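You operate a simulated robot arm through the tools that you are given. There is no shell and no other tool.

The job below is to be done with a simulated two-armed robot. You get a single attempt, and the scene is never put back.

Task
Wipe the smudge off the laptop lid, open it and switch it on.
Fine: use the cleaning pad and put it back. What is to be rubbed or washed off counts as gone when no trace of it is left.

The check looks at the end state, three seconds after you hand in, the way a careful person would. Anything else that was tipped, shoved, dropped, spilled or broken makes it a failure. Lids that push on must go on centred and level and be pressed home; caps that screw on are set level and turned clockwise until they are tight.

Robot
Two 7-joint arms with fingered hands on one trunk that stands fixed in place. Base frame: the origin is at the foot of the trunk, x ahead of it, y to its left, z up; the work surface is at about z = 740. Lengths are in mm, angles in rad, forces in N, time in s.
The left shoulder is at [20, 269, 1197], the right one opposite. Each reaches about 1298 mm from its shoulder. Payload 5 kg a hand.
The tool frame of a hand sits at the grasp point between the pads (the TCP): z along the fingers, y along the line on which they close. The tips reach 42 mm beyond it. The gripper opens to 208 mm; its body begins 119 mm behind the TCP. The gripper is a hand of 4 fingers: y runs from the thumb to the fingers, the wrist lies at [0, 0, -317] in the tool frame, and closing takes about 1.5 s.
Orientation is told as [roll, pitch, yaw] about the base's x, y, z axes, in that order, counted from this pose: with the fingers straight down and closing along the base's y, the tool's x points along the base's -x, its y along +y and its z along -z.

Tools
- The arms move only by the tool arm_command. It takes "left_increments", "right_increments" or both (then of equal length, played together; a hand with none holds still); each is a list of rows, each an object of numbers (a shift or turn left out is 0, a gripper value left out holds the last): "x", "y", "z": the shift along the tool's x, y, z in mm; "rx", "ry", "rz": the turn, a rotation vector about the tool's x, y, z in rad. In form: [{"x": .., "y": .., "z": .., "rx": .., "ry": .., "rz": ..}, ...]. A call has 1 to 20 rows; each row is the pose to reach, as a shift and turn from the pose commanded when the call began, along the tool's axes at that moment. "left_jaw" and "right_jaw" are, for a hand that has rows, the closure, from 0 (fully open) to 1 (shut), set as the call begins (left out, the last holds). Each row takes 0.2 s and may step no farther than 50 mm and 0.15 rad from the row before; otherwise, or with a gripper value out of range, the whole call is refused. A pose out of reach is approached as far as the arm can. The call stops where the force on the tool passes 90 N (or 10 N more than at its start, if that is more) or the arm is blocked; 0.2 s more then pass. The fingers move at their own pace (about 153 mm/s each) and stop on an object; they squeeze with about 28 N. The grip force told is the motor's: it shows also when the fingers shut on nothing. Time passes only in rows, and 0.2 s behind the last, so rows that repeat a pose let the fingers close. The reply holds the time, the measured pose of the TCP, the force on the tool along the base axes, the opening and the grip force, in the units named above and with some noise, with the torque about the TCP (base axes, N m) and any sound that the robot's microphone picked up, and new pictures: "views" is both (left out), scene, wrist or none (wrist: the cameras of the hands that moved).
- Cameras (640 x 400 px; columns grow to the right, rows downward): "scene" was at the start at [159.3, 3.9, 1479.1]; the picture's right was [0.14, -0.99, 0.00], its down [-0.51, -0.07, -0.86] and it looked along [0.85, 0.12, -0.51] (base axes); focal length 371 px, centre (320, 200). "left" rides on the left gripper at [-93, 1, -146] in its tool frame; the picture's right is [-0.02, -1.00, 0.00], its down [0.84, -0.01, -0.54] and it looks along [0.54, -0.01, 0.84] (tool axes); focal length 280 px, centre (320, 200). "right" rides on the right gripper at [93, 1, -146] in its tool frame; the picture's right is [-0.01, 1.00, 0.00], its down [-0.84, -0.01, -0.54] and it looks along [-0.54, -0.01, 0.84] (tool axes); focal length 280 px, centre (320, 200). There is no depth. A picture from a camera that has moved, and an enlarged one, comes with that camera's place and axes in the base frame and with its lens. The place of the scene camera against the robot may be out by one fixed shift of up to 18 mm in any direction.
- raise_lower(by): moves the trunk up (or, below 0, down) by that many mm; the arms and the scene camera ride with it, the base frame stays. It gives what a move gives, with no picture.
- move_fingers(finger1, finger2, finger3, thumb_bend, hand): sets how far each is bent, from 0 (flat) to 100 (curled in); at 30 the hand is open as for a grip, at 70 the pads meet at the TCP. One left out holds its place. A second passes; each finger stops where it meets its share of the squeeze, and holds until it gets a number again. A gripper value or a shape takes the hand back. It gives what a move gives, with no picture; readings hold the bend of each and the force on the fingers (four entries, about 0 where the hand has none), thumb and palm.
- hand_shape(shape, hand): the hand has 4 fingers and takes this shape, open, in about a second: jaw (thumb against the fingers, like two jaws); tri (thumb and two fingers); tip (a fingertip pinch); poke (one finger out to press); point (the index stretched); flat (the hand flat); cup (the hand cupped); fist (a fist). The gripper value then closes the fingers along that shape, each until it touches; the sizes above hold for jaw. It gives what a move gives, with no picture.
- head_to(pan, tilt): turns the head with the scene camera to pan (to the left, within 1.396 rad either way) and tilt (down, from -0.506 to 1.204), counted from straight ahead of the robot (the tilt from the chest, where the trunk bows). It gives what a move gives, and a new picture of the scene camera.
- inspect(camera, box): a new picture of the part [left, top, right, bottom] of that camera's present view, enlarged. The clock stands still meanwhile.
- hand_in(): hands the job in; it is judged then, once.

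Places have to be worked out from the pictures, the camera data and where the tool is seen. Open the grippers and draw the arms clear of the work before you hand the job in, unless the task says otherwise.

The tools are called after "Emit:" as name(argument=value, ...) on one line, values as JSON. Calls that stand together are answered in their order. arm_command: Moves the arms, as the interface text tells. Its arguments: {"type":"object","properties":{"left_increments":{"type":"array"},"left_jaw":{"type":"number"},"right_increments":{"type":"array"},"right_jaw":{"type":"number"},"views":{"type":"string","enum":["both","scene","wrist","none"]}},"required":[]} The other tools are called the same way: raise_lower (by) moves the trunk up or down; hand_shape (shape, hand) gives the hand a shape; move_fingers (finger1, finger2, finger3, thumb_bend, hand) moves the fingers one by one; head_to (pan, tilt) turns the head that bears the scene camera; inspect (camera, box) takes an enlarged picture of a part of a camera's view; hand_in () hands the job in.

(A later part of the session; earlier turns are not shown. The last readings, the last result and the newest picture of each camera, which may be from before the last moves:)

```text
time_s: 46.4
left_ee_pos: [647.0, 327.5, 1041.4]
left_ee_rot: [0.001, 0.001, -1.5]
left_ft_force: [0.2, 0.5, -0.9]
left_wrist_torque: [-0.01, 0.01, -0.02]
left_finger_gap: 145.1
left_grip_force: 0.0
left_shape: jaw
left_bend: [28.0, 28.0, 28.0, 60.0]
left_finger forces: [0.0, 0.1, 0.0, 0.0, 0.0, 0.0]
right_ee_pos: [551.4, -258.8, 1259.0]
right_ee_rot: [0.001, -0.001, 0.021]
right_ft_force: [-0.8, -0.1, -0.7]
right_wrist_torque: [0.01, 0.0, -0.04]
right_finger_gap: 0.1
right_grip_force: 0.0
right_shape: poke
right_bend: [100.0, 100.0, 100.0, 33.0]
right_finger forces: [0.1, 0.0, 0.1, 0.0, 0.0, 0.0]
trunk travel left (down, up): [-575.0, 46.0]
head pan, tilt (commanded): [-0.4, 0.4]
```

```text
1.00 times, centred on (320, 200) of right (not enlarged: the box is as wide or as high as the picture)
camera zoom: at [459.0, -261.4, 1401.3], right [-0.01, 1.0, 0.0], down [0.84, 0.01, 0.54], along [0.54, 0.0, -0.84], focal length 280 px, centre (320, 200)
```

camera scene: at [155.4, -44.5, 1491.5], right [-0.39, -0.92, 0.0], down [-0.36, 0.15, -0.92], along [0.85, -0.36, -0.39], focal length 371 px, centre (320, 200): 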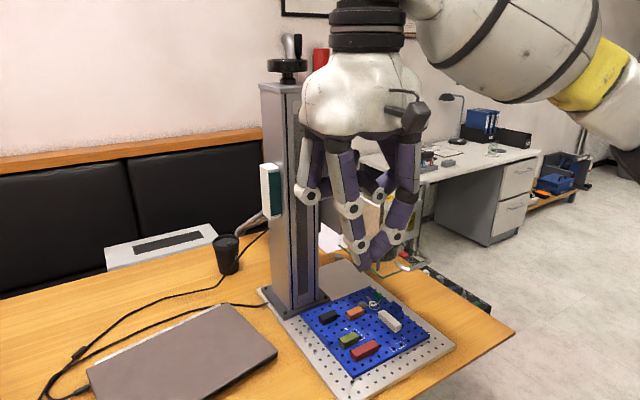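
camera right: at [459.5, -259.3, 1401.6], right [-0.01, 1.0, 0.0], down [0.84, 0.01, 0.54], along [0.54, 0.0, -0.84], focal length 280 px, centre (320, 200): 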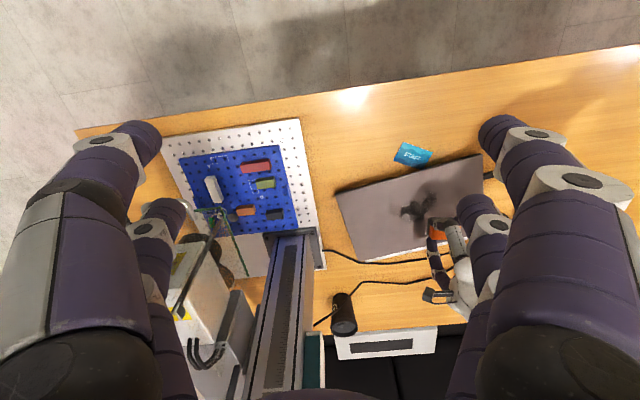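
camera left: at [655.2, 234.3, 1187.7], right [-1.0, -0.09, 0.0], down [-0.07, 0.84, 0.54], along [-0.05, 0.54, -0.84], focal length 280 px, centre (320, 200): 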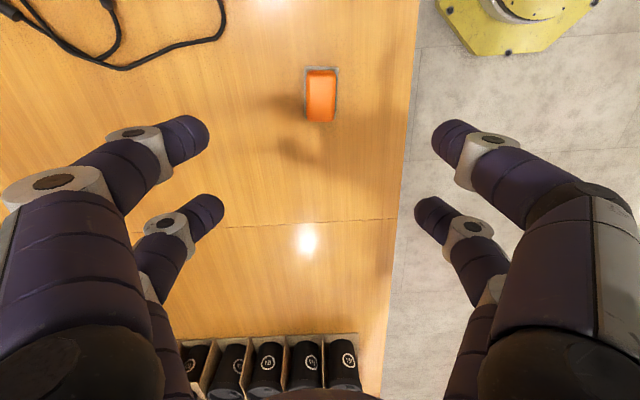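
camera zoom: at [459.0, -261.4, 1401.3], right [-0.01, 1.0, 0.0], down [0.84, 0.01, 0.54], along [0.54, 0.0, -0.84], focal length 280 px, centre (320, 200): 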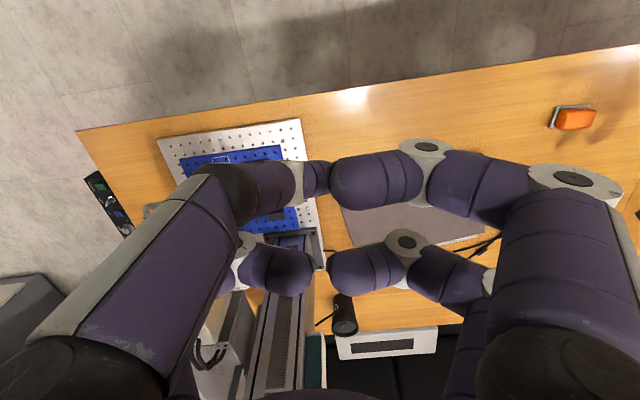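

Poke leaves the thumb as the outstretched digit. I also look at the flat hand, since a straight finger could slide under the lid.

Emit:
move_fingers(hand="right", finger1=0, finger2=30, finger3=100, thumb_bend=0)

Emit:
inspect(camera="scene", box=[240, 0, 480, 300])

Emit:
inspect(camera="right", box=[0, 0, 640, 400])

```text
time_s: 47.4
left_ee_pos: [647.7, 325.6, 1042.0]
left_ee_rot: [0.0, -0.001, -1.499]
left_ft_force: [-0.3, -0.3, -0.8]
left_wrist_torque: [0.0, 0.03, 0.0]
left_finger_gap: 145.0
left_grip_force: 0.1
left_shape: jaw
left_bend: [28.0, 28.0, 28.0, 60.0]
left_finger forces: [0.1, 0.0, 0.0, 0.0, 0.0, 0.1]
right_ee_pos: [552.4, -259.1, 1257.2]
right_ee_rot: [0.001, 0.0, 0.021]
right_ft_force: [0.2, 0.0, 0.6]
right_wrist_torque: [-0.02, 0.0, -0.02]
right_finger_gap: 307.2
right_grip_force: 0.0
right_shape: fingers
right_bend: [0.0, 30.0, 100.0, 0.0]
right_finger forces: [0.0, 0.1, 0.0, 0.0, 0.1, 0.0]
trunk travel left (down, up): [-575.0, 46.0]
head pan, tilt (commanded): [-0.4, 0.4]
```

```text
1.33 times, centred on (360, 150) of scene
camera zoom: at [155.4, -44.5, 1491.5], right [-0.39, -0.92, 0.0], down [-0.36, 0.15, -0.92], along [0.85, -0.36, -0.39], focal length 494 px, centre (267, 267)
```

zoom: 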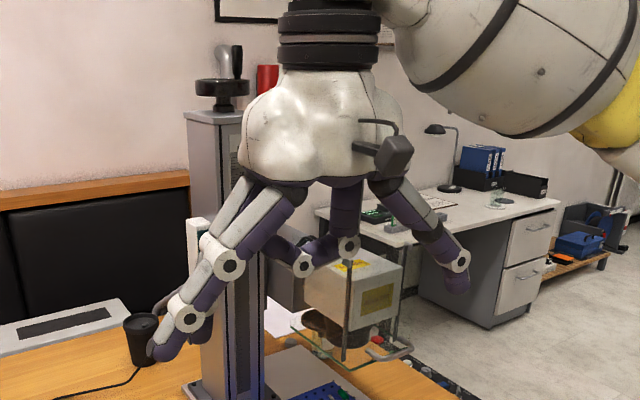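

```text
1.00 times, centred on (320, 200) of right (not enlarged: the box is as wide or as high as the picture)
camera zoom: at [459.0, -261.2, 1401.4], right [-0.01, 1.0, 0.0], down [0.84, 0.01, 0.54], along [0.54, 0.0, -0.84], focal length 280 px, centre (320, 200)
```

zoom: 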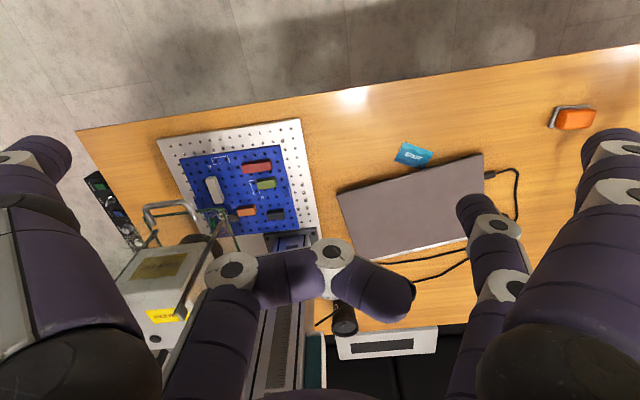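

Digit layout for the right hand is now clear: finger1 and finger2 on the +y side, finger3 and thumb on the -y side; bend 0 splays a digit outward about 45°. My plan is to pitch the right hand forward with the -y digits lowest and hook them under the lid lip in the notch. First I yaw the right hand so its y axis points along the laptop's depth.

Emit:
arm_command(right_increments=[{"rz": 0.14, "x": -10}, {"rz": 0.28, "x": -20}, {"rz": 0.42, "x": -30}, {"rz": 0.56, "x": -40}, {"rz": 0.7, "x": -50}, {"rz": 0.84, "x": -60}, {"rz": 0.98, "x": -70}, {"rz": 1.12, "x": -80}, {"rz": 1.265, "x": -90}, {"rz": 1.265, "x": -100}], views="both")

```text
time_s: 49.6
left_ee_pos: [646.5, 325.8, 1043.3]
left_ee_rot: [0.0, -0.001, -1.499]
left_ft_force: [-0.4, -1.0, 0.4]
left_wrist_torque: [0.02, -0.01, 0.01]
left_finger_gap: 145.2
left_grip_force: 0.1
left_shape: jaw
left_bend: [28.0, 28.0, 28.0, 60.0]
left_finger forces: [0.0, 0.0, 0.0, 0.0, 0.1, 0.1]
right_ee_pos: [652.4, -255.8, 1257.2]
right_ee_rot: [-0.002, 0.001, -1.247]
right_ft_force: [-0.6, -1.1, 0.0]
right_wrist_torque: [0.0, 0.02, -0.02]
right_finger_gap: 307.0
right_grip_force: 0.0
right_shape: fingers
right_bend: [0.0, 30.0, 100.0, 0.0]
right_finger forces: [0.1, 0.1, 0.0, 0.0, 0.0, 0.0]
trunk travel left (down, up): [-575.0, 46.0]
head pan, tilt (commanded): [-0.4, 0.4]
camera scene: at [155.6, -44.5, 1491.5], right [-0.39, -0.92, 0.0], down [-0.36, 0.15, -0.92], along [0.85, -0.36, -0.39], focal length 371 px, centre (320, 200)
camera right: at [623.5, -168.9, 1401.9], right [0.95, 0.31, 0.0], down [0.26, -0.8, 0.54], along [0.16, -0.51, -0.84], focal length 280 px, centre (320, 200)
```

scene: 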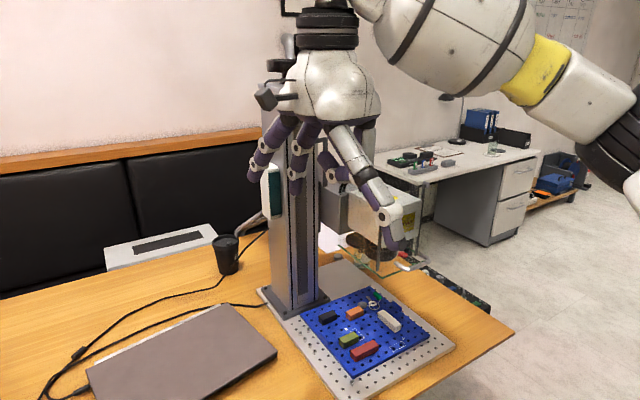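
right: 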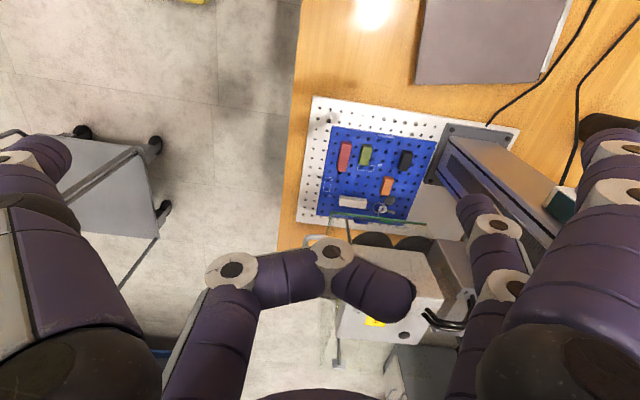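

Yaw is good. Now I bring the right hand down in front of the laptop while pitching the fingers forward by 45°, still well above the table.

Emit:
arm_command(right_increments=[{"x": 16, "y": 9.4, "z": 30.7, "rx": -0.0785}, {"x": 32, "y": 18.8, "z": 61.4, "rx": -0.157}, {"x": 48, "y": 28.2, "z": 92.1, "rx": -0.2355}, {"x": 64, "y": 37.6, "z": 122.8, "rx": -0.314}, {"x": 80, "y": 47, "z": 153.5, "rx": -0.3925}, {"x": 96, "y": 56.4, "z": 184.2, "rx": -0.471}, {"x": 112, "y": 65.8, "z": 214.9, "rx": -0.5495}, {"x": 128, "y": 75.2, "z": 245.6, "rx": -0.628}, {"x": 144, "y": 84.6, "z": 276.3, "rx": -0.7065}, {"x": 159.5, "y": 93.6, "z": 307, "rx": -0.785}, {"x": 159.5, "y": 93.6, "z": 307, "rx": -0.785}], views="both")

Emit:
head_to(pan=-0.05, tilt=0.6)

```text
time_s: 52.0
left_ee_pos: [645.9, 327.1, 1042.4]
left_ee_rot: [-0.001, 0.001, -1.499]
left_ft_force: [-0.2, -0.1, -0.7]
left_wrist_torque: [-0.03, -0.03, 0.01]
left_finger_gap: 145.4
left_grip_force: 0.1
left_shape: jaw
left_bend: [28.0, 28.0, 28.0, 60.0]
left_finger forces: [0.1, 0.1, 0.0, 0.0, 0.1, 0.0]
right_ee_pos: [685.5, -72.3, 952.1]
right_ee_rot: [0.787, 0.001, -1.244]
right_ft_force: [0.5, 0.0, 0.5]
right_wrist_torque: [-0.01, 0.0, 0.0]
right_finger_gap: 307.2
right_grip_force: 0.1
right_shape: fingers
right_bend: [0.0, 30.0, 100.0, 0.0]
right_finger forces: [0.0, 0.0, 0.1, 0.0, 0.0, 0.0]
trunk travel left (down, up): [-575.0, 46.0]
head pan, tilt (commanded): [-0.4, 0.4]
camera scene: at [155.1, -44.4, 1491.7], right [-0.39, -0.92, 0.0], down [-0.36, 0.15, -0.92], along [0.85, -0.36, -0.39], focal length 371 px, centre (320, 200)
camera right: at [559.4, -18.7, 1055.2], right [0.67, 0.21, 0.71], down [-0.1, -0.92, 0.37], along [0.73, -0.32, -0.6], focal length 280 px, centre (320, 200)
```

scene: 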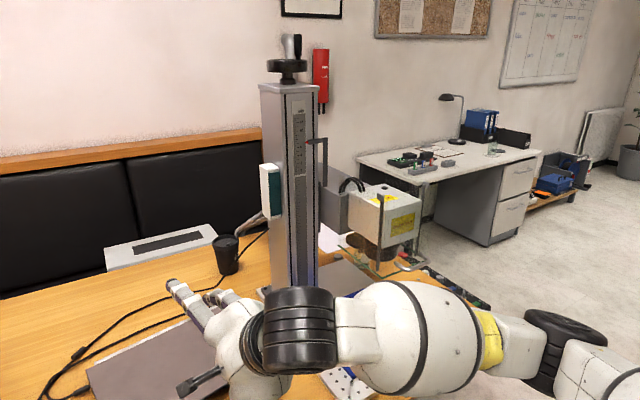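
right: 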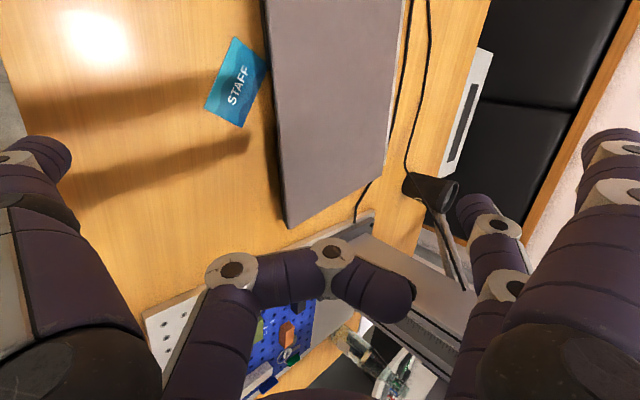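

```text
time_s: 52.8
left_ee_pos: [646.6, 327.0, 1042.7]
left_ee_rot: [-0.001, -0.001, -1.499]
left_ft_force: [-0.1, -0.4, -0.2]
left_wrist_torque: [0.01, -0.02, 0.0]
left_finger_gap: 145.1
left_grip_force: 0.0
left_shape: jaw
left_bend: [28.0, 28.0, 28.0, 60.0]
left_finger forces: [0.0, 0.0, 0.1, 0.1, 0.0, 0.0]
right_ee_pos: [686.3, -72.4, 952.4]
right_ee_rot: [0.786, -0.001, -1.245]
right_ft_force: [0.8, 0.4, 0.3]
right_wrist_torque: [0.0, 0.06, -0.03]
right_finger_gap: 307.2
right_grip_force: 0.0
right_shape: fingers
right_bend: [0.0, 30.0, 100.0, 0.0]
right_finger forces: [0.1, 0.0, 0.0, 0.0, 0.0, 0.1]
trunk travel left (down, up): [-575.0, 46.0]
head pan, tilt (commanded): [-0.051, 0.6]
camera scene: at [158.4, -13.1, 1473.3], right [-0.05, -1.0, 0.0], down [-0.56, 0.03, -0.83], along [0.82, -0.04, -0.56], focal length 371 px, centre (320, 200)
```

scene: 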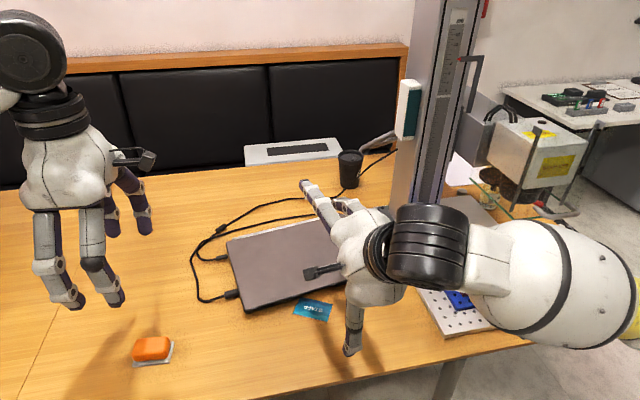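

The right wrist camera now looks at the laptop's front edge; I enlarge it to study the notch.

Emit:
inspect(camera="right", box=[230, 0, 422, 120])

Emit:
inspect(camera="right", box=[230, 110, 422, 230])

```text
3.33 times, centred on (326, 60) of right
camera zoom: at [559.8, -19.0, 1055.0], right [0.67, 0.21, 0.71], down [-0.1, -0.92, 0.37], along [0.73, -0.32, -0.6], focal length 935 px, centre (300, 667)
```

zoom: 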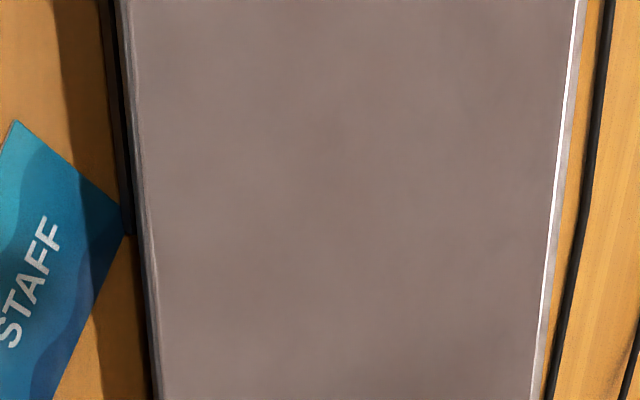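

```text
3.33 times, centred on (326, 170) of right
camera zoom: at [559.8, -19.0, 1055.0], right [0.67, 0.21, 0.71], down [-0.1, -0.92, 0.37], along [0.73, -0.32, -0.6], focal length 935 px, centre (300, 300)
```

zoom: 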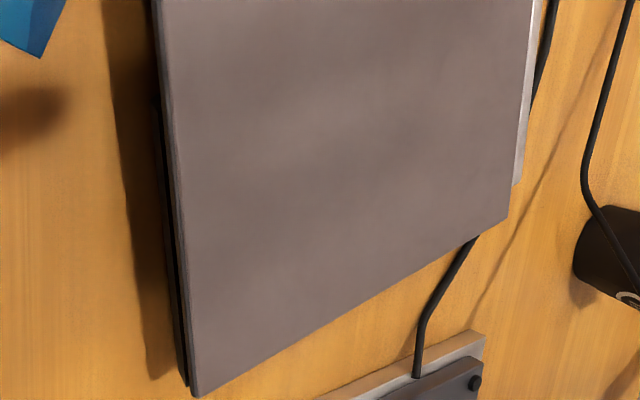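

The notch runs from about [776, 3] to [805, -80]. To see how high it is, I curl the two lower digits away and take a flatter view from lower down with the right wrist camera.

Emit:
move_fingers(hand="right", finger1=0, finger2=0, finger3=100, thumb_bend=100)

Emit:
arm_command(right_increments=[{"rx": -0.109, "y": -18, "z": 14}, {"rx": -0.218, "y": -36, "z": 28}, {"rx": -0.327, "y": -54, "z": 42}, {"rx": -0.436, "y": -72, "z": 56}, {"rx": -0.436, "y": -72, "z": 56}], views="both")

```text
time_s: 53.8
left_ee_pos: [646.3, 327.4, 1042.6]
left_ee_rot: [0.0, 0.0, -1.499]
left_ft_force: [0.4, -0.4, 0.9]
left_wrist_torque: [0.02, -0.02, 0.0]
left_finger_gap: 145.0
left_grip_force: 0.0
left_shape: jaw
left_bend: [28.0, 28.0, 28.0, 60.0]
left_finger forces: [0.0, 0.0, 0.0, 0.1, 0.0, 0.0]
right_ee_pos: [686.8, -73.7, 952.4]
right_ee_rot: [0.786, 0.001, -1.245]
right_ft_force: [0.8, 0.0, -0.3]
right_wrist_torque: [-0.04, 0.0, 0.04]
right_finger_gap: 107.2
right_grip_force: 0.1
right_shape: fingers
right_bend: [0.0, 0.0, 100.0, 100.0]
right_finger forces: [0.0, 0.0, 0.0, 0.0, 0.0, 0.1]
trunk travel left (down, up): [-575.0, 46.0]
head pan, tilt (commanded): [-0.051, 0.6]
```

```text
time_s: 55.0
left_ee_pos: [646.0, 326.4, 1042.7]
left_ee_rot: [0.0, -0.001, -1.5]
left_ft_force: [-0.8, 0.3, 0.9]
left_wrist_torque: [-0.03, -0.04, 0.02]
left_finger_gap: 145.3
left_grip_force: 0.0
left_shape: jaw
left_bend: [28.0, 28.0, 28.0, 60.0]
left_finger forces: [0.1, 0.0, 0.0, 0.1, 0.0, 0.0]
right_ee_pos: [677.9, -75.9, 859.6]
right_ee_rot: [1.222, 0.0, -1.247]
right_ft_force: [0.4, -0.2, 0.1]
right_wrist_torque: [-0.03, -0.02, -0.01]
right_finger_gap: 107.3
right_grip_force: 0.1
right_shape: fingers
right_bend: [0.0, 0.0, 100.0, 100.0]
right_finger forces: [0.1, 0.1, 0.1, 0.0, 0.0, 0.0]
trunk travel left (down, up): [-575.0, 46.0]
head pan, tilt (commanded): [-0.051, 0.6]
camera scene: at [158.0, -12.8, 1473.4], right [-0.05, -1.0, 0.0], down [-0.56, 0.03, -0.83], along [0.82, -0.04, -0.56], focal length 371 px, centre (320, 200)
camera right: at [518.7, -34.0, 910.7], right [0.33, 0.1, 0.94], down [-0.21, -0.96, 0.17], along [0.92, -0.26, -0.3], focal length 280 px, centre (320, 200)
```

scene: 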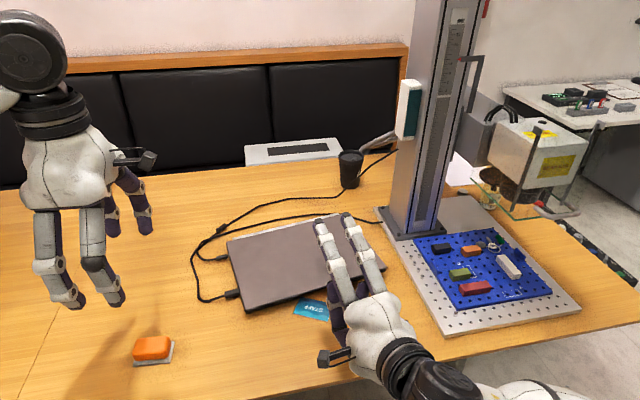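
right: 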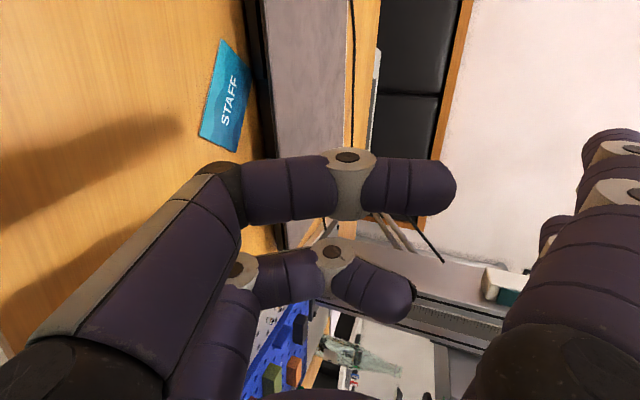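

This flatter view (up is to the right) shows the front edge; I enlarge the notch area.

Emit:
inspect(camera="right", box=[230, 0, 310, 50])

Emit:
inspect(camera="right", box=[230, 50, 310, 160])

```text
8.00 times, centred on (270, 25) of right
camera zoom: at [518.7, -34.0, 910.7], right [0.33, 0.1, 0.94], down [-0.21, -0.96, 0.17], along [0.92, -0.26, -0.3], focal length 2243 px, centre (720, 1600)
```

zoom: 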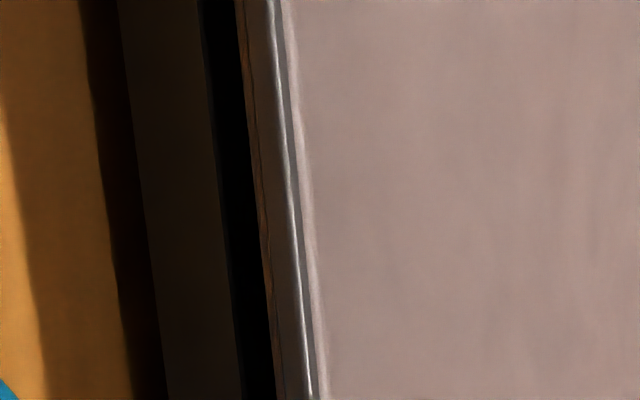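

```text
3.64 times, centred on (270, 105) of right
camera zoom: at [518.7, -34.0, 910.7], right [0.33, 0.1, 0.94], down [-0.21, -0.96, 0.17], along [0.92, -0.26, -0.3], focal length 1020 px, centre (502, 546)
```

zoom: 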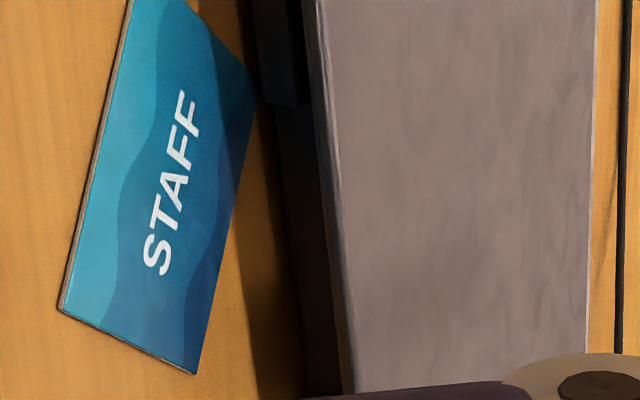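

The lid's lower edge is at about z 762, the base spans about 747–757. I enlarge the notch itself more to see how far the base is recessed there.

Emit:
inspect(camera="right", box=[248, 66, 312, 106])

Emit:
inspect(camera="right", box=[248, 110, 312, 150])

```text
10.00 times, centred on (280, 86) of right
camera zoom: at [518.7, -34.0, 910.7], right [0.33, 0.1, 0.94], down [-0.21, -0.96, 0.17], along [0.92, -0.26, -0.3], focal length 2804 px, centre (720, 1340)
```

zoom: 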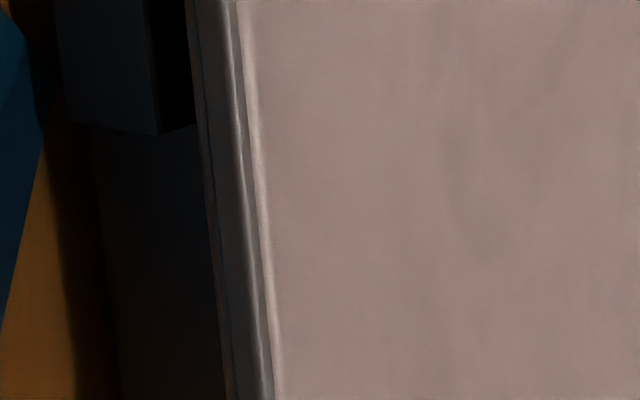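

```text
10.00 times, centred on (280, 130) of right
camera zoom: at [518.7, -34.0, 910.7], right [0.33, 0.1, 0.94], down [-0.21, -0.96, 0.17], along [0.92, -0.26, -0.3], focal length 2804 px, centre (720, 900)
```

zoom: 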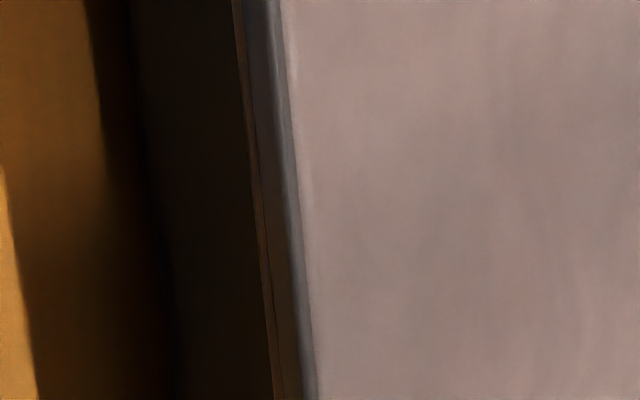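

The base is recessed by only about 8 mm at the notch and the clearance under the lid lip is about 22 mm, roughly a finger's thickness, so a fingertip must come in nearly horizontally. I raise the hand and set the lower digits half bent to see their shape.

Emit:
arm_command(right_increments=[{"y": 37, "z": -13}, {"y": 75, "z": -27}, {"y": 94, "z": -34}], views="none")

Emit:
move_fingers(hand="right", finger1=0, finger2=0, finger3=50, thumb_bend=100)

Emit:
inspect(camera="right", box=[0, 0, 640, 400])

Emit:
inspect(camera="scene", box=[200, 160, 500, 400])

```text
time_s: 55.8
left_ee_pos: [646.7, 326.7, 1041.3]
left_ee_rot: [0.0, -0.001, -1.498]
left_ft_force: [-0.9, 0.5, -0.3]
left_wrist_torque: [0.01, -0.01, 0.04]
left_finger_gap: 145.1
left_grip_force: 0.1
left_shape: jaw
left_bend: [28.0, 28.0, 28.0, 60.0]
left_finger forces: [0.0, 0.0, 0.0, 0.0, 0.0, 0.0]
right_ee_pos: [677.9, -79.0, 960.6]
right_ee_rot: [1.219, 0.001, -1.245]
right_ft_force: [-0.2, -0.5, -0.3]
right_wrist_torque: [0.01, 0.0, 0.0]
right_finger_gap: 107.3
right_grip_force: 0.1
right_shape: fingers
right_bend: [0.0, 0.0, 100.0, 100.0]
right_finger forces: [0.1, 0.0, 0.0, 0.0, 0.1, 0.0]
trunk travel left (down, up): [-575.0, 46.0]
head pan, tilt (commanded): [-0.051, 0.6]
```

```text
time_s: 56.8
left_ee_pos: [646.5, 326.9, 1042.2]
left_ee_rot: [-0.002, 0.0, -1.499]
left_ft_force: [-0.2, -0.7, 0.0]
left_wrist_torque: [0.0, 0.04, 0.01]
left_finger_gap: 145.5
left_grip_force: 0.2
left_shape: jaw
left_bend: [28.0, 28.0, 28.0, 60.0]
left_finger forces: [0.0, 0.1, 0.0, 0.0, 0.0, 0.1]
right_ee_pos: [678.6, -77.9, 961.7]
right_ee_rot: [1.221, -0.001, -1.244]
right_ft_force: [-0.2, 0.1, -0.1]
right_wrist_torque: [-0.01, 0.02, -0.03]
right_finger_gap: 107.2
right_grip_force: 0.1
right_shape: fingers
right_bend: [0.0, 0.0, 50.0, 100.0]
right_finger forces: [0.0, 0.0, 0.0, 0.1, 0.1, 0.0]
trunk travel left (down, up): [-575.0, 46.0]
head pan, tilt (commanded): [-0.051, 0.6]
```

```text
1.00 times, centred on (320, 200) of right (not enlarged: the box is as wide or as high as the picture)
camera zoom: at [519.1, -35.8, 1010.6], right [0.33, 0.1, 0.94], down [-0.21, -0.96, 0.17], along [0.92, -0.26, -0.3], focal length 280 px, centre (320, 200)
```

zoom: 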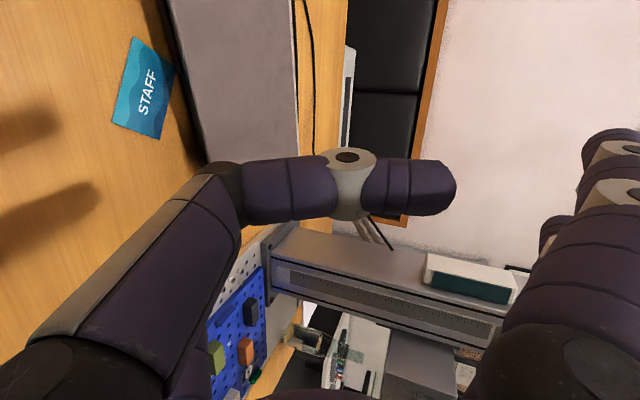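

```text
1.67 times, centred on (350, 280) of scene
camera zoom: at [158.3, -12.9, 1473.3], right [-0.05, -1.0, 0.0], down [-0.56, 0.03, -0.83], along [0.82, -0.04, -0.56], focal length 618 px, centre (270, 67)
```

zoom: 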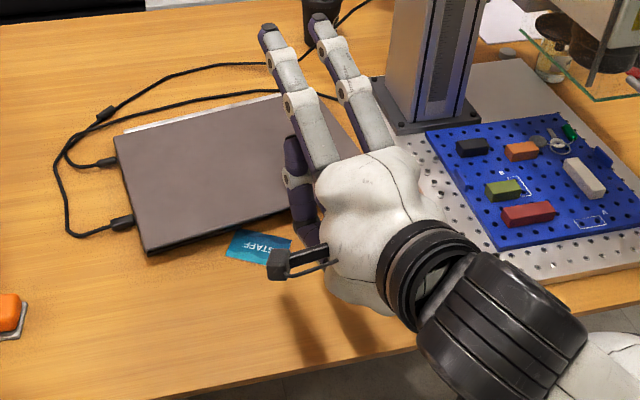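

The nearest digit is the thumb: at bend 100 its first link runs along the hand and its outer links turn 90° inward, like an L. I try thumb bend 75 (and tuck finger3) to find a hook with a useful angle.

Emit:
move_fingers(hand="right", finger1=0, finger2=0, finger3=100, thumb_bend=70)

Emit:
inspect(camera="right", box=[0, 0, 640, 400])

Emit:
inspect(camera="scene", box=[200, 160, 500, 400])

```text
time_s: 57.8
left_ee_pos: [647.2, 326.6, 1042.7]
left_ee_rot: [0.0, 0.001, -1.501]
left_ft_force: [-1.1, -0.3, 0.0]
left_wrist_torque: [-0.04, 0.0, -0.03]
left_finger_gap: 145.1
left_grip_force: 0.1
left_shape: jaw
left_bend: [28.0, 28.0, 28.0, 60.0]
left_finger forces: [0.0, 0.0, 0.0, 0.0, 0.0, 0.1]
right_ee_pos: [679.2, -78.0, 962.5]
right_ee_rot: [1.223, -0.001, -1.245]
right_ft_force: [0.3, -0.2, 0.4]
right_wrist_torque: [0.01, -0.01, 0.0]
right_finger_gap: 163.4
right_grip_force: 0.0
right_shape: fingers
right_bend: [0.0, 0.0, 100.0, 70.0]
right_finger forces: [0.0, 0.1, 0.1, 0.1, 0.0, 0.1]
trunk travel left (down, up): [-575.0, 46.0]
head pan, tilt (commanded): [-0.051, 0.6]
```

```text
1.00 times, centred on (320, 200) of right (not enlarged: the box is as wide or as high as the picture)
camera zoom: at [519.1, -35.8, 1010.5], right [0.33, 0.1, 0.94], down [-0.21, -0.96, 0.17], along [0.92, -0.26, -0.3], focal length 280 px, centre (320, 200)
```

zoom: 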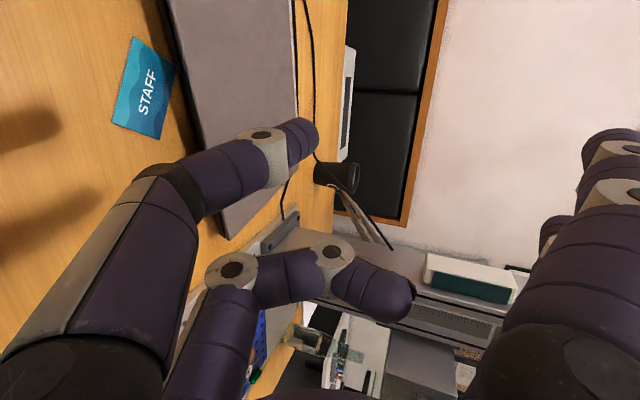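

```text
1.67 times, centred on (350, 280) of scene
camera zoom: at [158.3, -13.0, 1473.3], right [-0.05, -1.0, 0.0], down [-0.56, 0.03, -0.83], along [0.82, -0.04, -0.56], focal length 618 px, centre (270, 67)
```

zoom: 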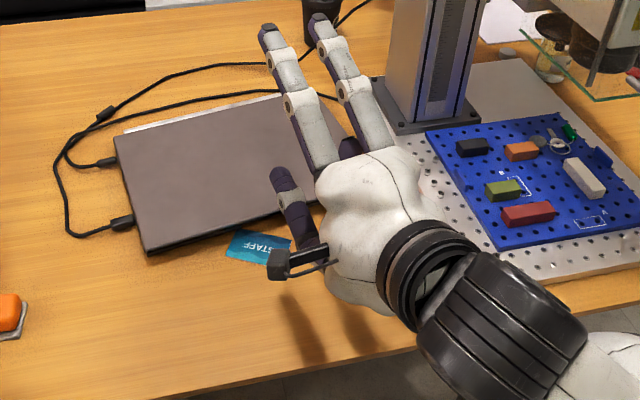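

At bend 70 the thumb's end link points about 46° inward with its tip near the TCP line. If the hand is pitched 58° below horizontal, the thumb tip becomes the lowest part and its last link is almost horizontal – a good scoop. I turn the hand to that pitch and move it to the free table area right of the staff card.

Emit:
arm_command(right_increments=[{"x": -12.8, "y": -16.2, "z": 15, "rx": 0.1326}, {"x": -25.6, "y": -32.5, "z": 30.1, "rx": 0.2652}, {"x": -38.4, "y": -48.7, "z": 45.1, "rx": 0.3978}, {"x": -51.2, "y": -65, "z": 60.2, "rx": 0.5304}, {"x": -64, "y": -81.2, "z": 75.2, "rx": 0.663}, {"x": -64, "y": -81.2, "z": 75.2, "rx": 0.663}], views="both")

Emit:
inspect(camera="scene", box=[220, 220, 420, 345])

```text
time_s: 59.2
left_ee_pos: [647.6, 326.5, 1043.1]
left_ee_rot: [0.0, -0.001, -1.499]
left_ft_force: [-0.1, -0.6, 0.5]
left_wrist_torque: [-0.02, 0.06, 0.0]
left_finger_gap: 145.2
left_grip_force: 0.0
left_shape: jaw
left_bend: [28.0, 28.0, 28.0, 60.0]
left_finger forces: [0.0, 0.1, 0.0, 0.0, 0.0, 0.1]
right_ee_pos: [739.8, -124.1, 858.8]
right_ee_rot: [0.557, 0.003, -1.244]
right_ft_force: [0.8, 0.6, 0.4]
right_wrist_torque: [0.0, 0.05, 0.02]
right_finger_gap: 163.7
right_grip_force: 0.0
right_shape: fingers
right_bend: [0.0, 0.0, 100.0, 70.0]
right_finger forces: [0.0, 0.1, 0.0, 0.0, 0.0, 0.0]
trunk travel left (down, up): [-575.0, 46.0]
head pan, tilt (commanded): [-0.051, 0.6]
camera scene: at [158.7, -13.0, 1473.3], right [-0.05, -1.0, 0.0], down [-0.56, 0.03, -0.83], along [0.82, -0.04, -0.57], focal length 371 px, centre (320, 200)
camera right: at [637.8, -62.6, 981.9], right [0.81, 0.26, 0.53], down [-0.01, -0.89, 0.45], along [0.59, -0.37, -0.72], focal length 280 px, centre (320, 200)
```

scene: 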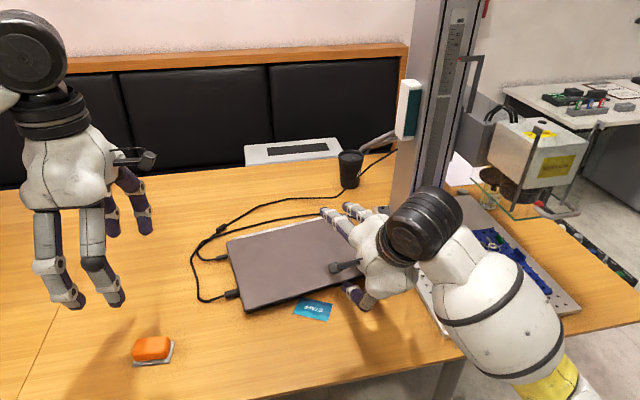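
right: 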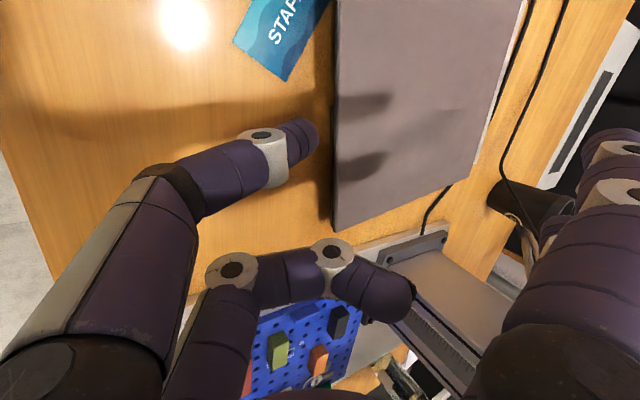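

```text
3.20 times, centred on (320, 282) of scene
camera zoom: at [158.7, -13.0, 1473.3], right [-0.05, -1.0, 0.0], down [-0.56, 0.03, -0.83], along [0.82, -0.04, -0.57], focal length 1186 px, centre (320, -64)
```

zoom: 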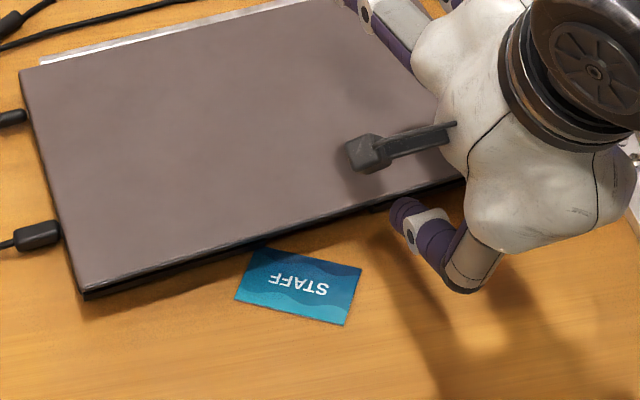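

The thumb tip matches my estimate (about 26 mm left and 26 mm below the TCP). I go down to about 15 mm above the table, to the right of the card and in front of the laptop.

Emit:
arm_command(right_increments=[{"x": -0.4, "y": 0.3, "z": 26}, {"x": -0.8, "y": 0.6, "z": 52}, {"x": -1.3, "y": 1, "z": 77}, {"x": -1.3, "y": 1, "z": 77}], views="both")

Emit:
inspect(camera="scene", box=[290, 260, 390, 322])

Emit:
inspect(camera="right", box=[200, 60, 400, 185])

```text
time_s: 60.2
left_ee_pos: [645.7, 326.6, 1042.3]
left_ee_rot: [0.0, 0.002, -1.499]
left_ft_force: [0.3, 0.3, 0.0]
left_wrist_torque: [-0.01, -0.01, -0.02]
left_finger_gap: 145.2
left_grip_force: 0.0
left_shape: jaw
left_bend: [28.0, 28.0, 28.0, 60.0]
left_finger forces: [0.0, 0.0, 0.0, 0.0, 0.0, 0.0]
right_ee_pos: [779.2, -112.2, 794.5]
right_ee_rot: [0.556, 0.001, -1.244]
right_ft_force: [0.3, -0.2, -0.1]
right_wrist_torque: [0.01, 0.01, 0.0]
right_finger_gap: 163.7
right_grip_force: 0.0
right_shape: fingers
right_bend: [0.0, 0.0, 100.0, 70.0]
right_finger forces: [0.0, 0.0, 0.1, 0.0, 0.0, 0.0]
trunk travel left (down, up): [-575.0, 46.0]
head pan, tilt (commanded): [-0.051, 0.6]
camera scene: at [158.4, -13.0, 1473.3], right [-0.05, -1.0, 0.0], down [-0.56, 0.03, -0.83], along [0.82, -0.04, -0.56], focal length 371 px, centre (320, 200)
camera right: at [678.0, -50.2, 916.8], right [0.81, 0.26, 0.53], down [-0.01, -0.89, 0.45], along [0.59, -0.37, -0.72], focal length 280 px, centre (320, 200)
```

scene: 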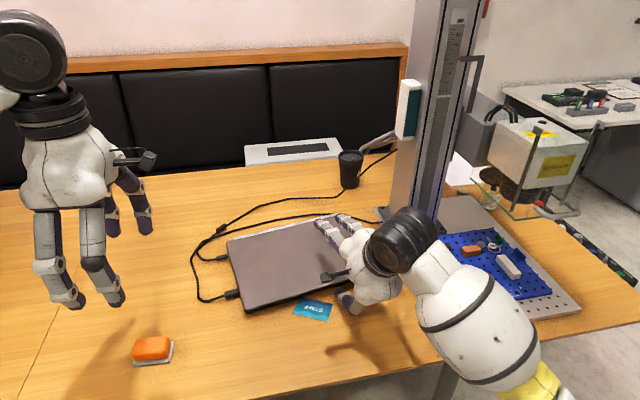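
right: 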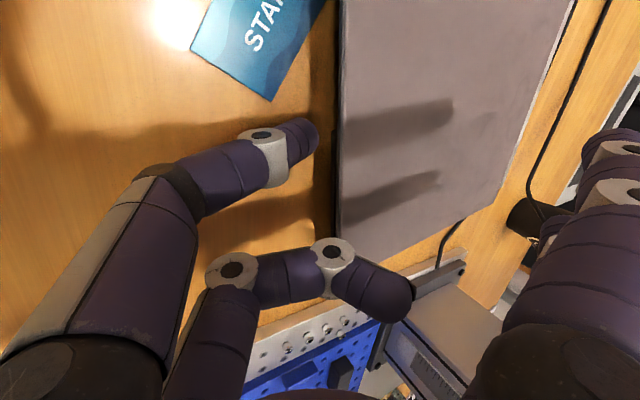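

```text
6.40 times, centred on (340, 291) of scene
camera zoom: at [158.4, -13.0, 1473.3], right [-0.05, -1.0, 0.0], down [-0.56, 0.03, -0.83], along [0.82, -0.04, -0.56], focal length 2372 px, centre (192, -382)
```

zoom: 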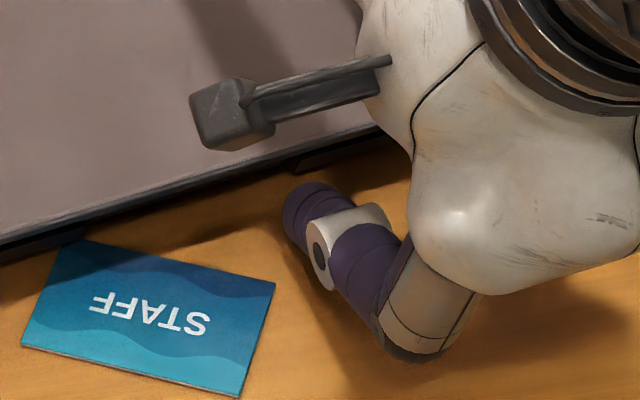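

```text
3.20 times, centred on (300, 122) of right
camera zoom: at [678.0, -50.2, 916.8], right [0.81, 0.26, 0.53], down [-0.01, -0.89, 0.45], along [0.59, -0.37, -0.72], focal length 897 px, centre (384, 448)
```

zoom: 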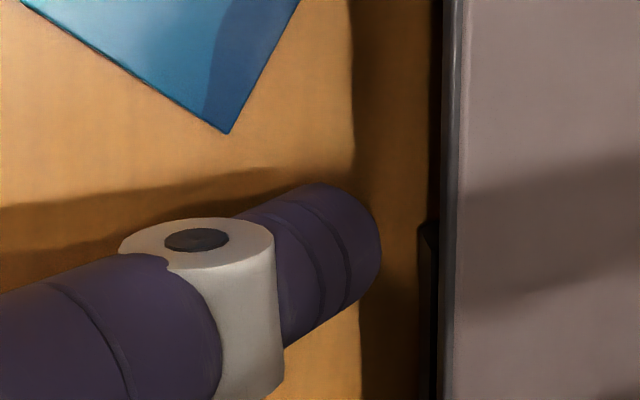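

Clear view: card corner and notch end are both visible and the thumb tip is free. I lower to about 3 mm above the expected table contact.

Emit:
arm_command(right_increments=[{"y": -3.2, "z": 5.1}, {"y": -5.3, "z": 8.5}, {"y": -6.3, "z": 10.2}], views="none")

Emit:
arm_command(right_increments=[{"y": -0.53, "z": 0.85}, {"y": -1.06, "z": 1.7}], views="none")

```text
time_s: 61.0
left_ee_pos: [645.7, 326.3, 1041.9]
left_ee_rot: [0.0, 0.0, -1.5]
left_ft_force: [-0.4, 0.3, -0.5]
left_wrist_torque: [-0.02, -0.01, 0.0]
left_finger_gap: 145.4
left_grip_force: 0.0
left_shape: jaw
left_bend: [28.0, 28.0, 28.0, 60.0]
left_finger forces: [0.0, 0.0, 0.1, 0.0, 0.0, 0.0]
right_ee_pos: [779.3, -112.4, 781.5]
right_ee_rot: [0.557, 0.0, -1.245]
right_ft_force: [-1.3, -0.6, 4.9]
right_wrist_torque: [0.15, 0.06, 0.04]
right_finger_gap: 161.0
right_grip_force: 2.5
right_shape: fingers
right_bend: [0.0, 0.0, 100.0, 71.0]
right_finger forces: [0.0, 0.0, 0.0, 0.0, 4.4, 0.0]
trunk travel left (down, up): [-575.0, 46.0]
head pan, tilt (commanded): [-0.051, 0.6]
```

```text
time_s: 61.6
left_ee_pos: [646.8, 326.8, 1042.6]
left_ee_rot: [-0.001, -0.001, -1.499]
left_ft_force: [0.8, 0.1, -0.7]
left_wrist_torque: [0.0, 0.03, 0.01]
left_finger_gap: 145.3
left_grip_force: 0.1
left_shape: jaw
left_bend: [28.0, 28.0, 28.0, 60.0]
left_finger forces: [0.0, 0.0, 0.0, 0.0, 0.0, 0.1]
right_ee_pos: [779.5, -114.1, 780.2]
right_ee_rot: [0.558, 0.001, -1.244]
right_ft_force: [-2.7, -0.8, 7.6]
right_wrist_torque: [0.21, 0.12, 0.06]
right_finger_gap: 159.1
right_grip_force: 3.5
right_shape: fingers
right_bend: [0.0, 0.0, 100.0, 71.0]
right_finger forces: [0.1, 0.1, 0.0, 0.1, 7.9, 0.0]
trunk travel left (down, up): [-575.0, 46.0]
head pan, tilt (commanded): [-0.051, 0.6]
```

The thumb tip touches the table at TCP z about 782.5 (soft contact). I lift 4 mm and slide left and forward so that the tip stands about 14 mm in front of the lip in the notch, clear of the card.

Emit:
arm_command(right_increments=[{"y": 2.1, "z": -3.4}, {"x": 9, "y": 6.5, "z": -0.7}, {"x": 18, "y": 11, "z": 2}, {"x": 27.3, "y": 15.3, "z": 4.8}, {"x": 27.3, "y": 15.3, "z": 4.8}], views="both")

Emit:
inspect(camera="scene", box=[290, 260, 390, 322])

Emit:
inspect(camera="right", box=[200, 60, 400, 185])

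```text
time_s: 62.8
left_ee_pos: [646.7, 326.8, 1042.5]
left_ee_rot: [-0.001, -0.001, -1.499]
left_ft_force: [0.1, -0.8, -0.4]
left_wrist_torque: [0.01, 0.0, -0.02]
left_finger_gap: 145.3
left_grip_force: 0.0
left_shape: jaw
left_bend: [28.0, 28.0, 28.0, 60.0]
left_finger forces: [0.0, 0.0, 0.0, 0.0, 0.0, 0.0]
right_ee_pos: [784.3, -82.8, 784.3]
right_ee_rot: [0.56, -0.001, -1.245]
right_ft_force: [-0.1, -0.2, -0.1]
right_wrist_torque: [0.01, 0.03, 0.0]
right_finger_gap: 163.2
right_grip_force: 0.5
right_shape: fingers
right_bend: [0.0, 0.0, 100.0, 70.0]
right_finger forces: [0.1, 0.1, 0.1, 0.0, 0.3, 0.1]
trunk travel left (down, up): [-575.0, 46.0]
head pan, tilt (commanded): [-0.051, 0.6]
camera scene: at [158.4, -12.9, 1473.3], right [-0.05, -1.0, 0.0], down [-0.56, 0.03, -0.83], along [0.82, -0.04, -0.56], focal length 371 px, centre (320, 200)
camera right: at [683.0, -20.4, 907.5], right [0.81, 0.26, 0.53], down [-0.01, -0.89, 0.45], along [0.59, -0.37, -0.72], focal length 280 px, centre (320, 200)
```

scene: 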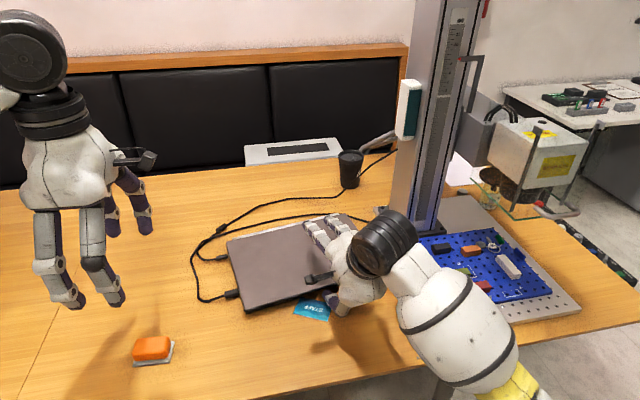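
right: 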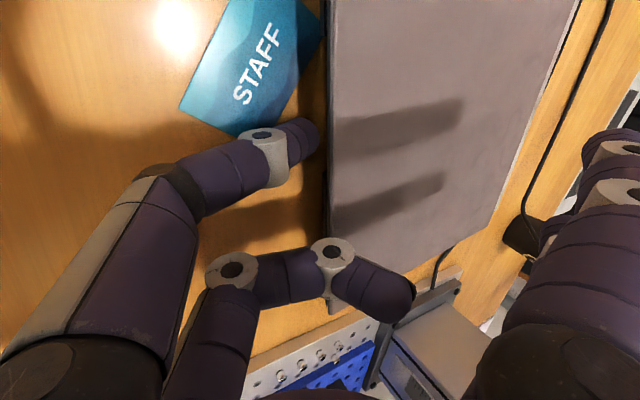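

```text
6.40 times, centred on (340, 291) of scene
camera zoom: at [158.4, -12.9, 1473.3], right [-0.05, -1.0, 0.0], down [-0.56, 0.03, -0.83], along [0.82, -0.04, -0.56], focal length 2372 px, centre (192, -382)
```

zoom: 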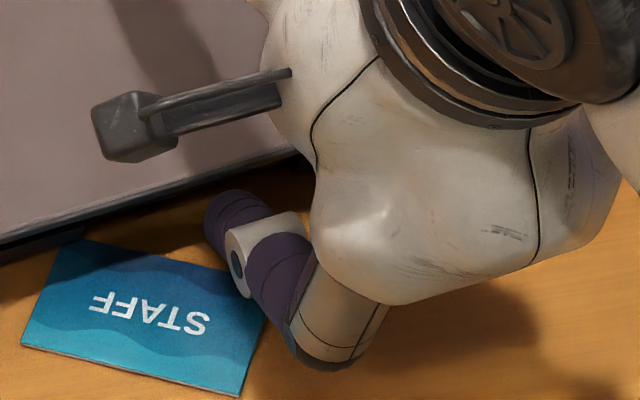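

```text
3.20 times, centred on (300, 122) of right
camera zoom: at [683.0, -20.4, 907.5], right [0.81, 0.26, 0.53], down [-0.01, -0.89, 0.45], along [0.59, -0.37, -0.72], focal length 897 px, centre (384, 448)
```

zoom: 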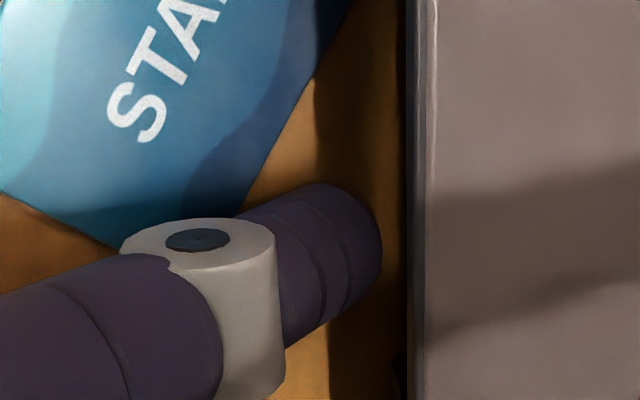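

The tip is in front of the notch about 7 mm from the lip. I push forward in small steps until I feel contact.

Emit:
arm_command(right_increments=[{"y": 2.5, "z": 1.6}, {"y": 5.1, "z": 3.2}], views="none")

Emit:
arm_command(right_increments=[{"y": 1.3, "z": 0.8}, {"y": 2.5, "z": 1.6}], views="wrist")

Emit:
inspect(camera="right", box=[200, 60, 400, 185])

```text
time_s: 63.4
left_ee_pos: [646.6, 326.2, 1041.9]
left_ee_rot: [-0.001, 0.0, -1.498]
left_ft_force: [-0.6, 0.3, 0.5]
left_wrist_torque: [0.01, -0.05, -0.04]
left_finger_gap: 145.2
left_grip_force: 0.0
left_shape: jaw
left_bend: [28.0, 28.0, 28.0, 60.0]
left_finger forces: [0.1, 0.0, 0.0, 0.0, 0.0, 0.0]
right_ee_pos: [790.3, -81.6, 784.5]
right_ee_rot: [0.56, 0.001, -1.244]
right_ft_force: [-0.8, -0.3, 1.8]
right_wrist_torque: [0.08, 0.01, 0.01]
right_finger_gap: 163.1
right_grip_force: 0.6
right_shape: fingers
right_bend: [0.0, 0.0, 100.0, 70.0]
right_finger forces: [0.1, 0.0, 0.1, 0.0, 1.9, 0.0]
trunk travel left (down, up): [-575.0, 46.0]
head pan, tilt (commanded): [-0.051, 0.6]
```

```text
time_s: 64.0
left_ee_pos: [646.3, 327.0, 1042.3]
left_ee_rot: [0.0, -0.002, -1.501]
left_ft_force: [0.6, -0.3, -0.4]
left_wrist_torque: [0.02, -0.03, 0.04]
left_finger_gap: 145.1
left_grip_force: 0.0
left_shape: jaw
left_bend: [28.0, 28.0, 28.0, 60.0]
left_finger forces: [0.0, 0.0, 0.1, 0.0, 0.0, 0.0]
right_ee_pos: [792.3, -80.1, 784.2]
right_ee_rot: [0.56, 0.002, -1.245]
right_ft_force: [-1.4, -0.2, 3.0]
right_wrist_torque: [0.06, 0.05, 0.05]
right_finger_gap: 162.4
right_grip_force: 1.8
right_shape: fingers
right_bend: [0.0, 0.0, 100.0, 70.0]
right_finger forces: [0.0, 0.1, 0.1, 0.1, 3.3, 0.1]
trunk travel left (down, up): [-575.0, 46.0]
head pan, tilt (commanded): [-0.051, 0.6]
camera right: at [691.5, -17.0, 906.7], right [0.81, 0.26, 0.53], down [-0.01, -0.89, 0.45], along [0.59, -0.37, -0.72], focal length 280 px, centre (320, 200)
```

right: 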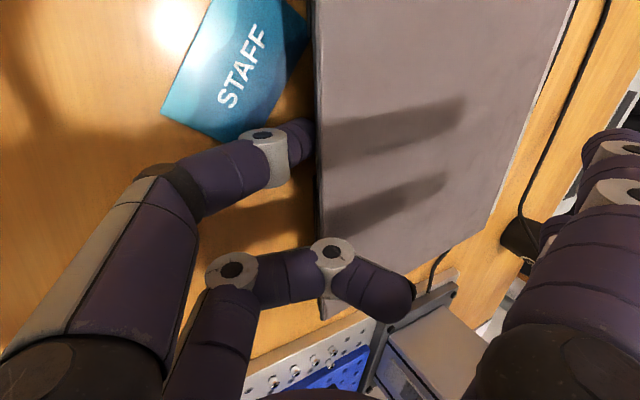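

```text
3.20 times, centred on (300, 122) of right
camera zoom: at [691.5, -17.0, 906.7], right [0.81, 0.26, 0.53], down [-0.01, -0.89, 0.45], along [0.59, -0.37, -0.72], focal length 897 px, centre (384, 448)
```

zoom: 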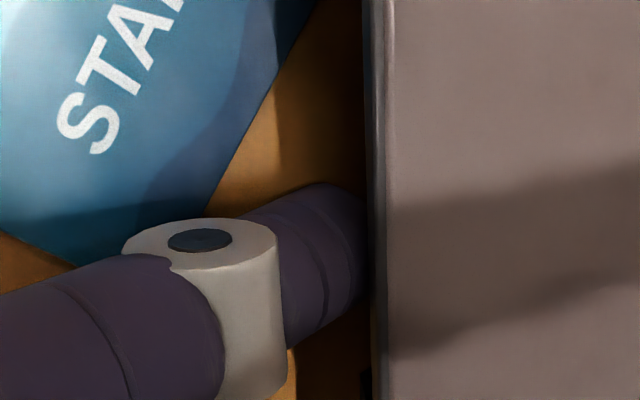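

Force is slightly upward, so the tip is just grazing the table and its end is already at the lip. I raise 1 mm and push 3 mm further in.

Emit:
arm_command(right_increments=[{"y": 0.53, "z": -0.85}, {"y": 1.8, "z": -0.05}, {"y": 3.1, "z": 0.75}], views="none")

```text
time_s: 64.8
left_ee_pos: [645.4, 326.7, 1042.9]
left_ee_rot: [0.002, 0.002, -1.499]
left_ft_force: [-0.2, 0.4, -0.3]
left_wrist_torque: [0.01, -0.01, -0.01]
left_finger_gap: 145.3
left_grip_force: 0.1
left_shape: jaw
left_bend: [28.0, 28.0, 28.0, 60.0]
left_finger forces: [0.0, 0.0, 0.1, 0.1, 0.0, 0.0]
right_ee_pos: [795.3, -77.5, 783.5]
right_ee_rot: [0.558, 0.0, -1.246]
right_ft_force: [-3.4, -1.2, 3.6]
right_wrist_torque: [0.06, 0.07, 0.09]
right_finger_gap: 163.5
right_grip_force: 2.4
right_shape: fingers
right_bend: [0.0, 0.0, 100.0, 70.0]
right_finger forces: [0.1, 0.1, 0.1, 0.1, 5.6, 0.1]
trunk travel left (down, up): [-575.0, 46.0]
head pan, tilt (commanded): [-0.051, 0.6]
```

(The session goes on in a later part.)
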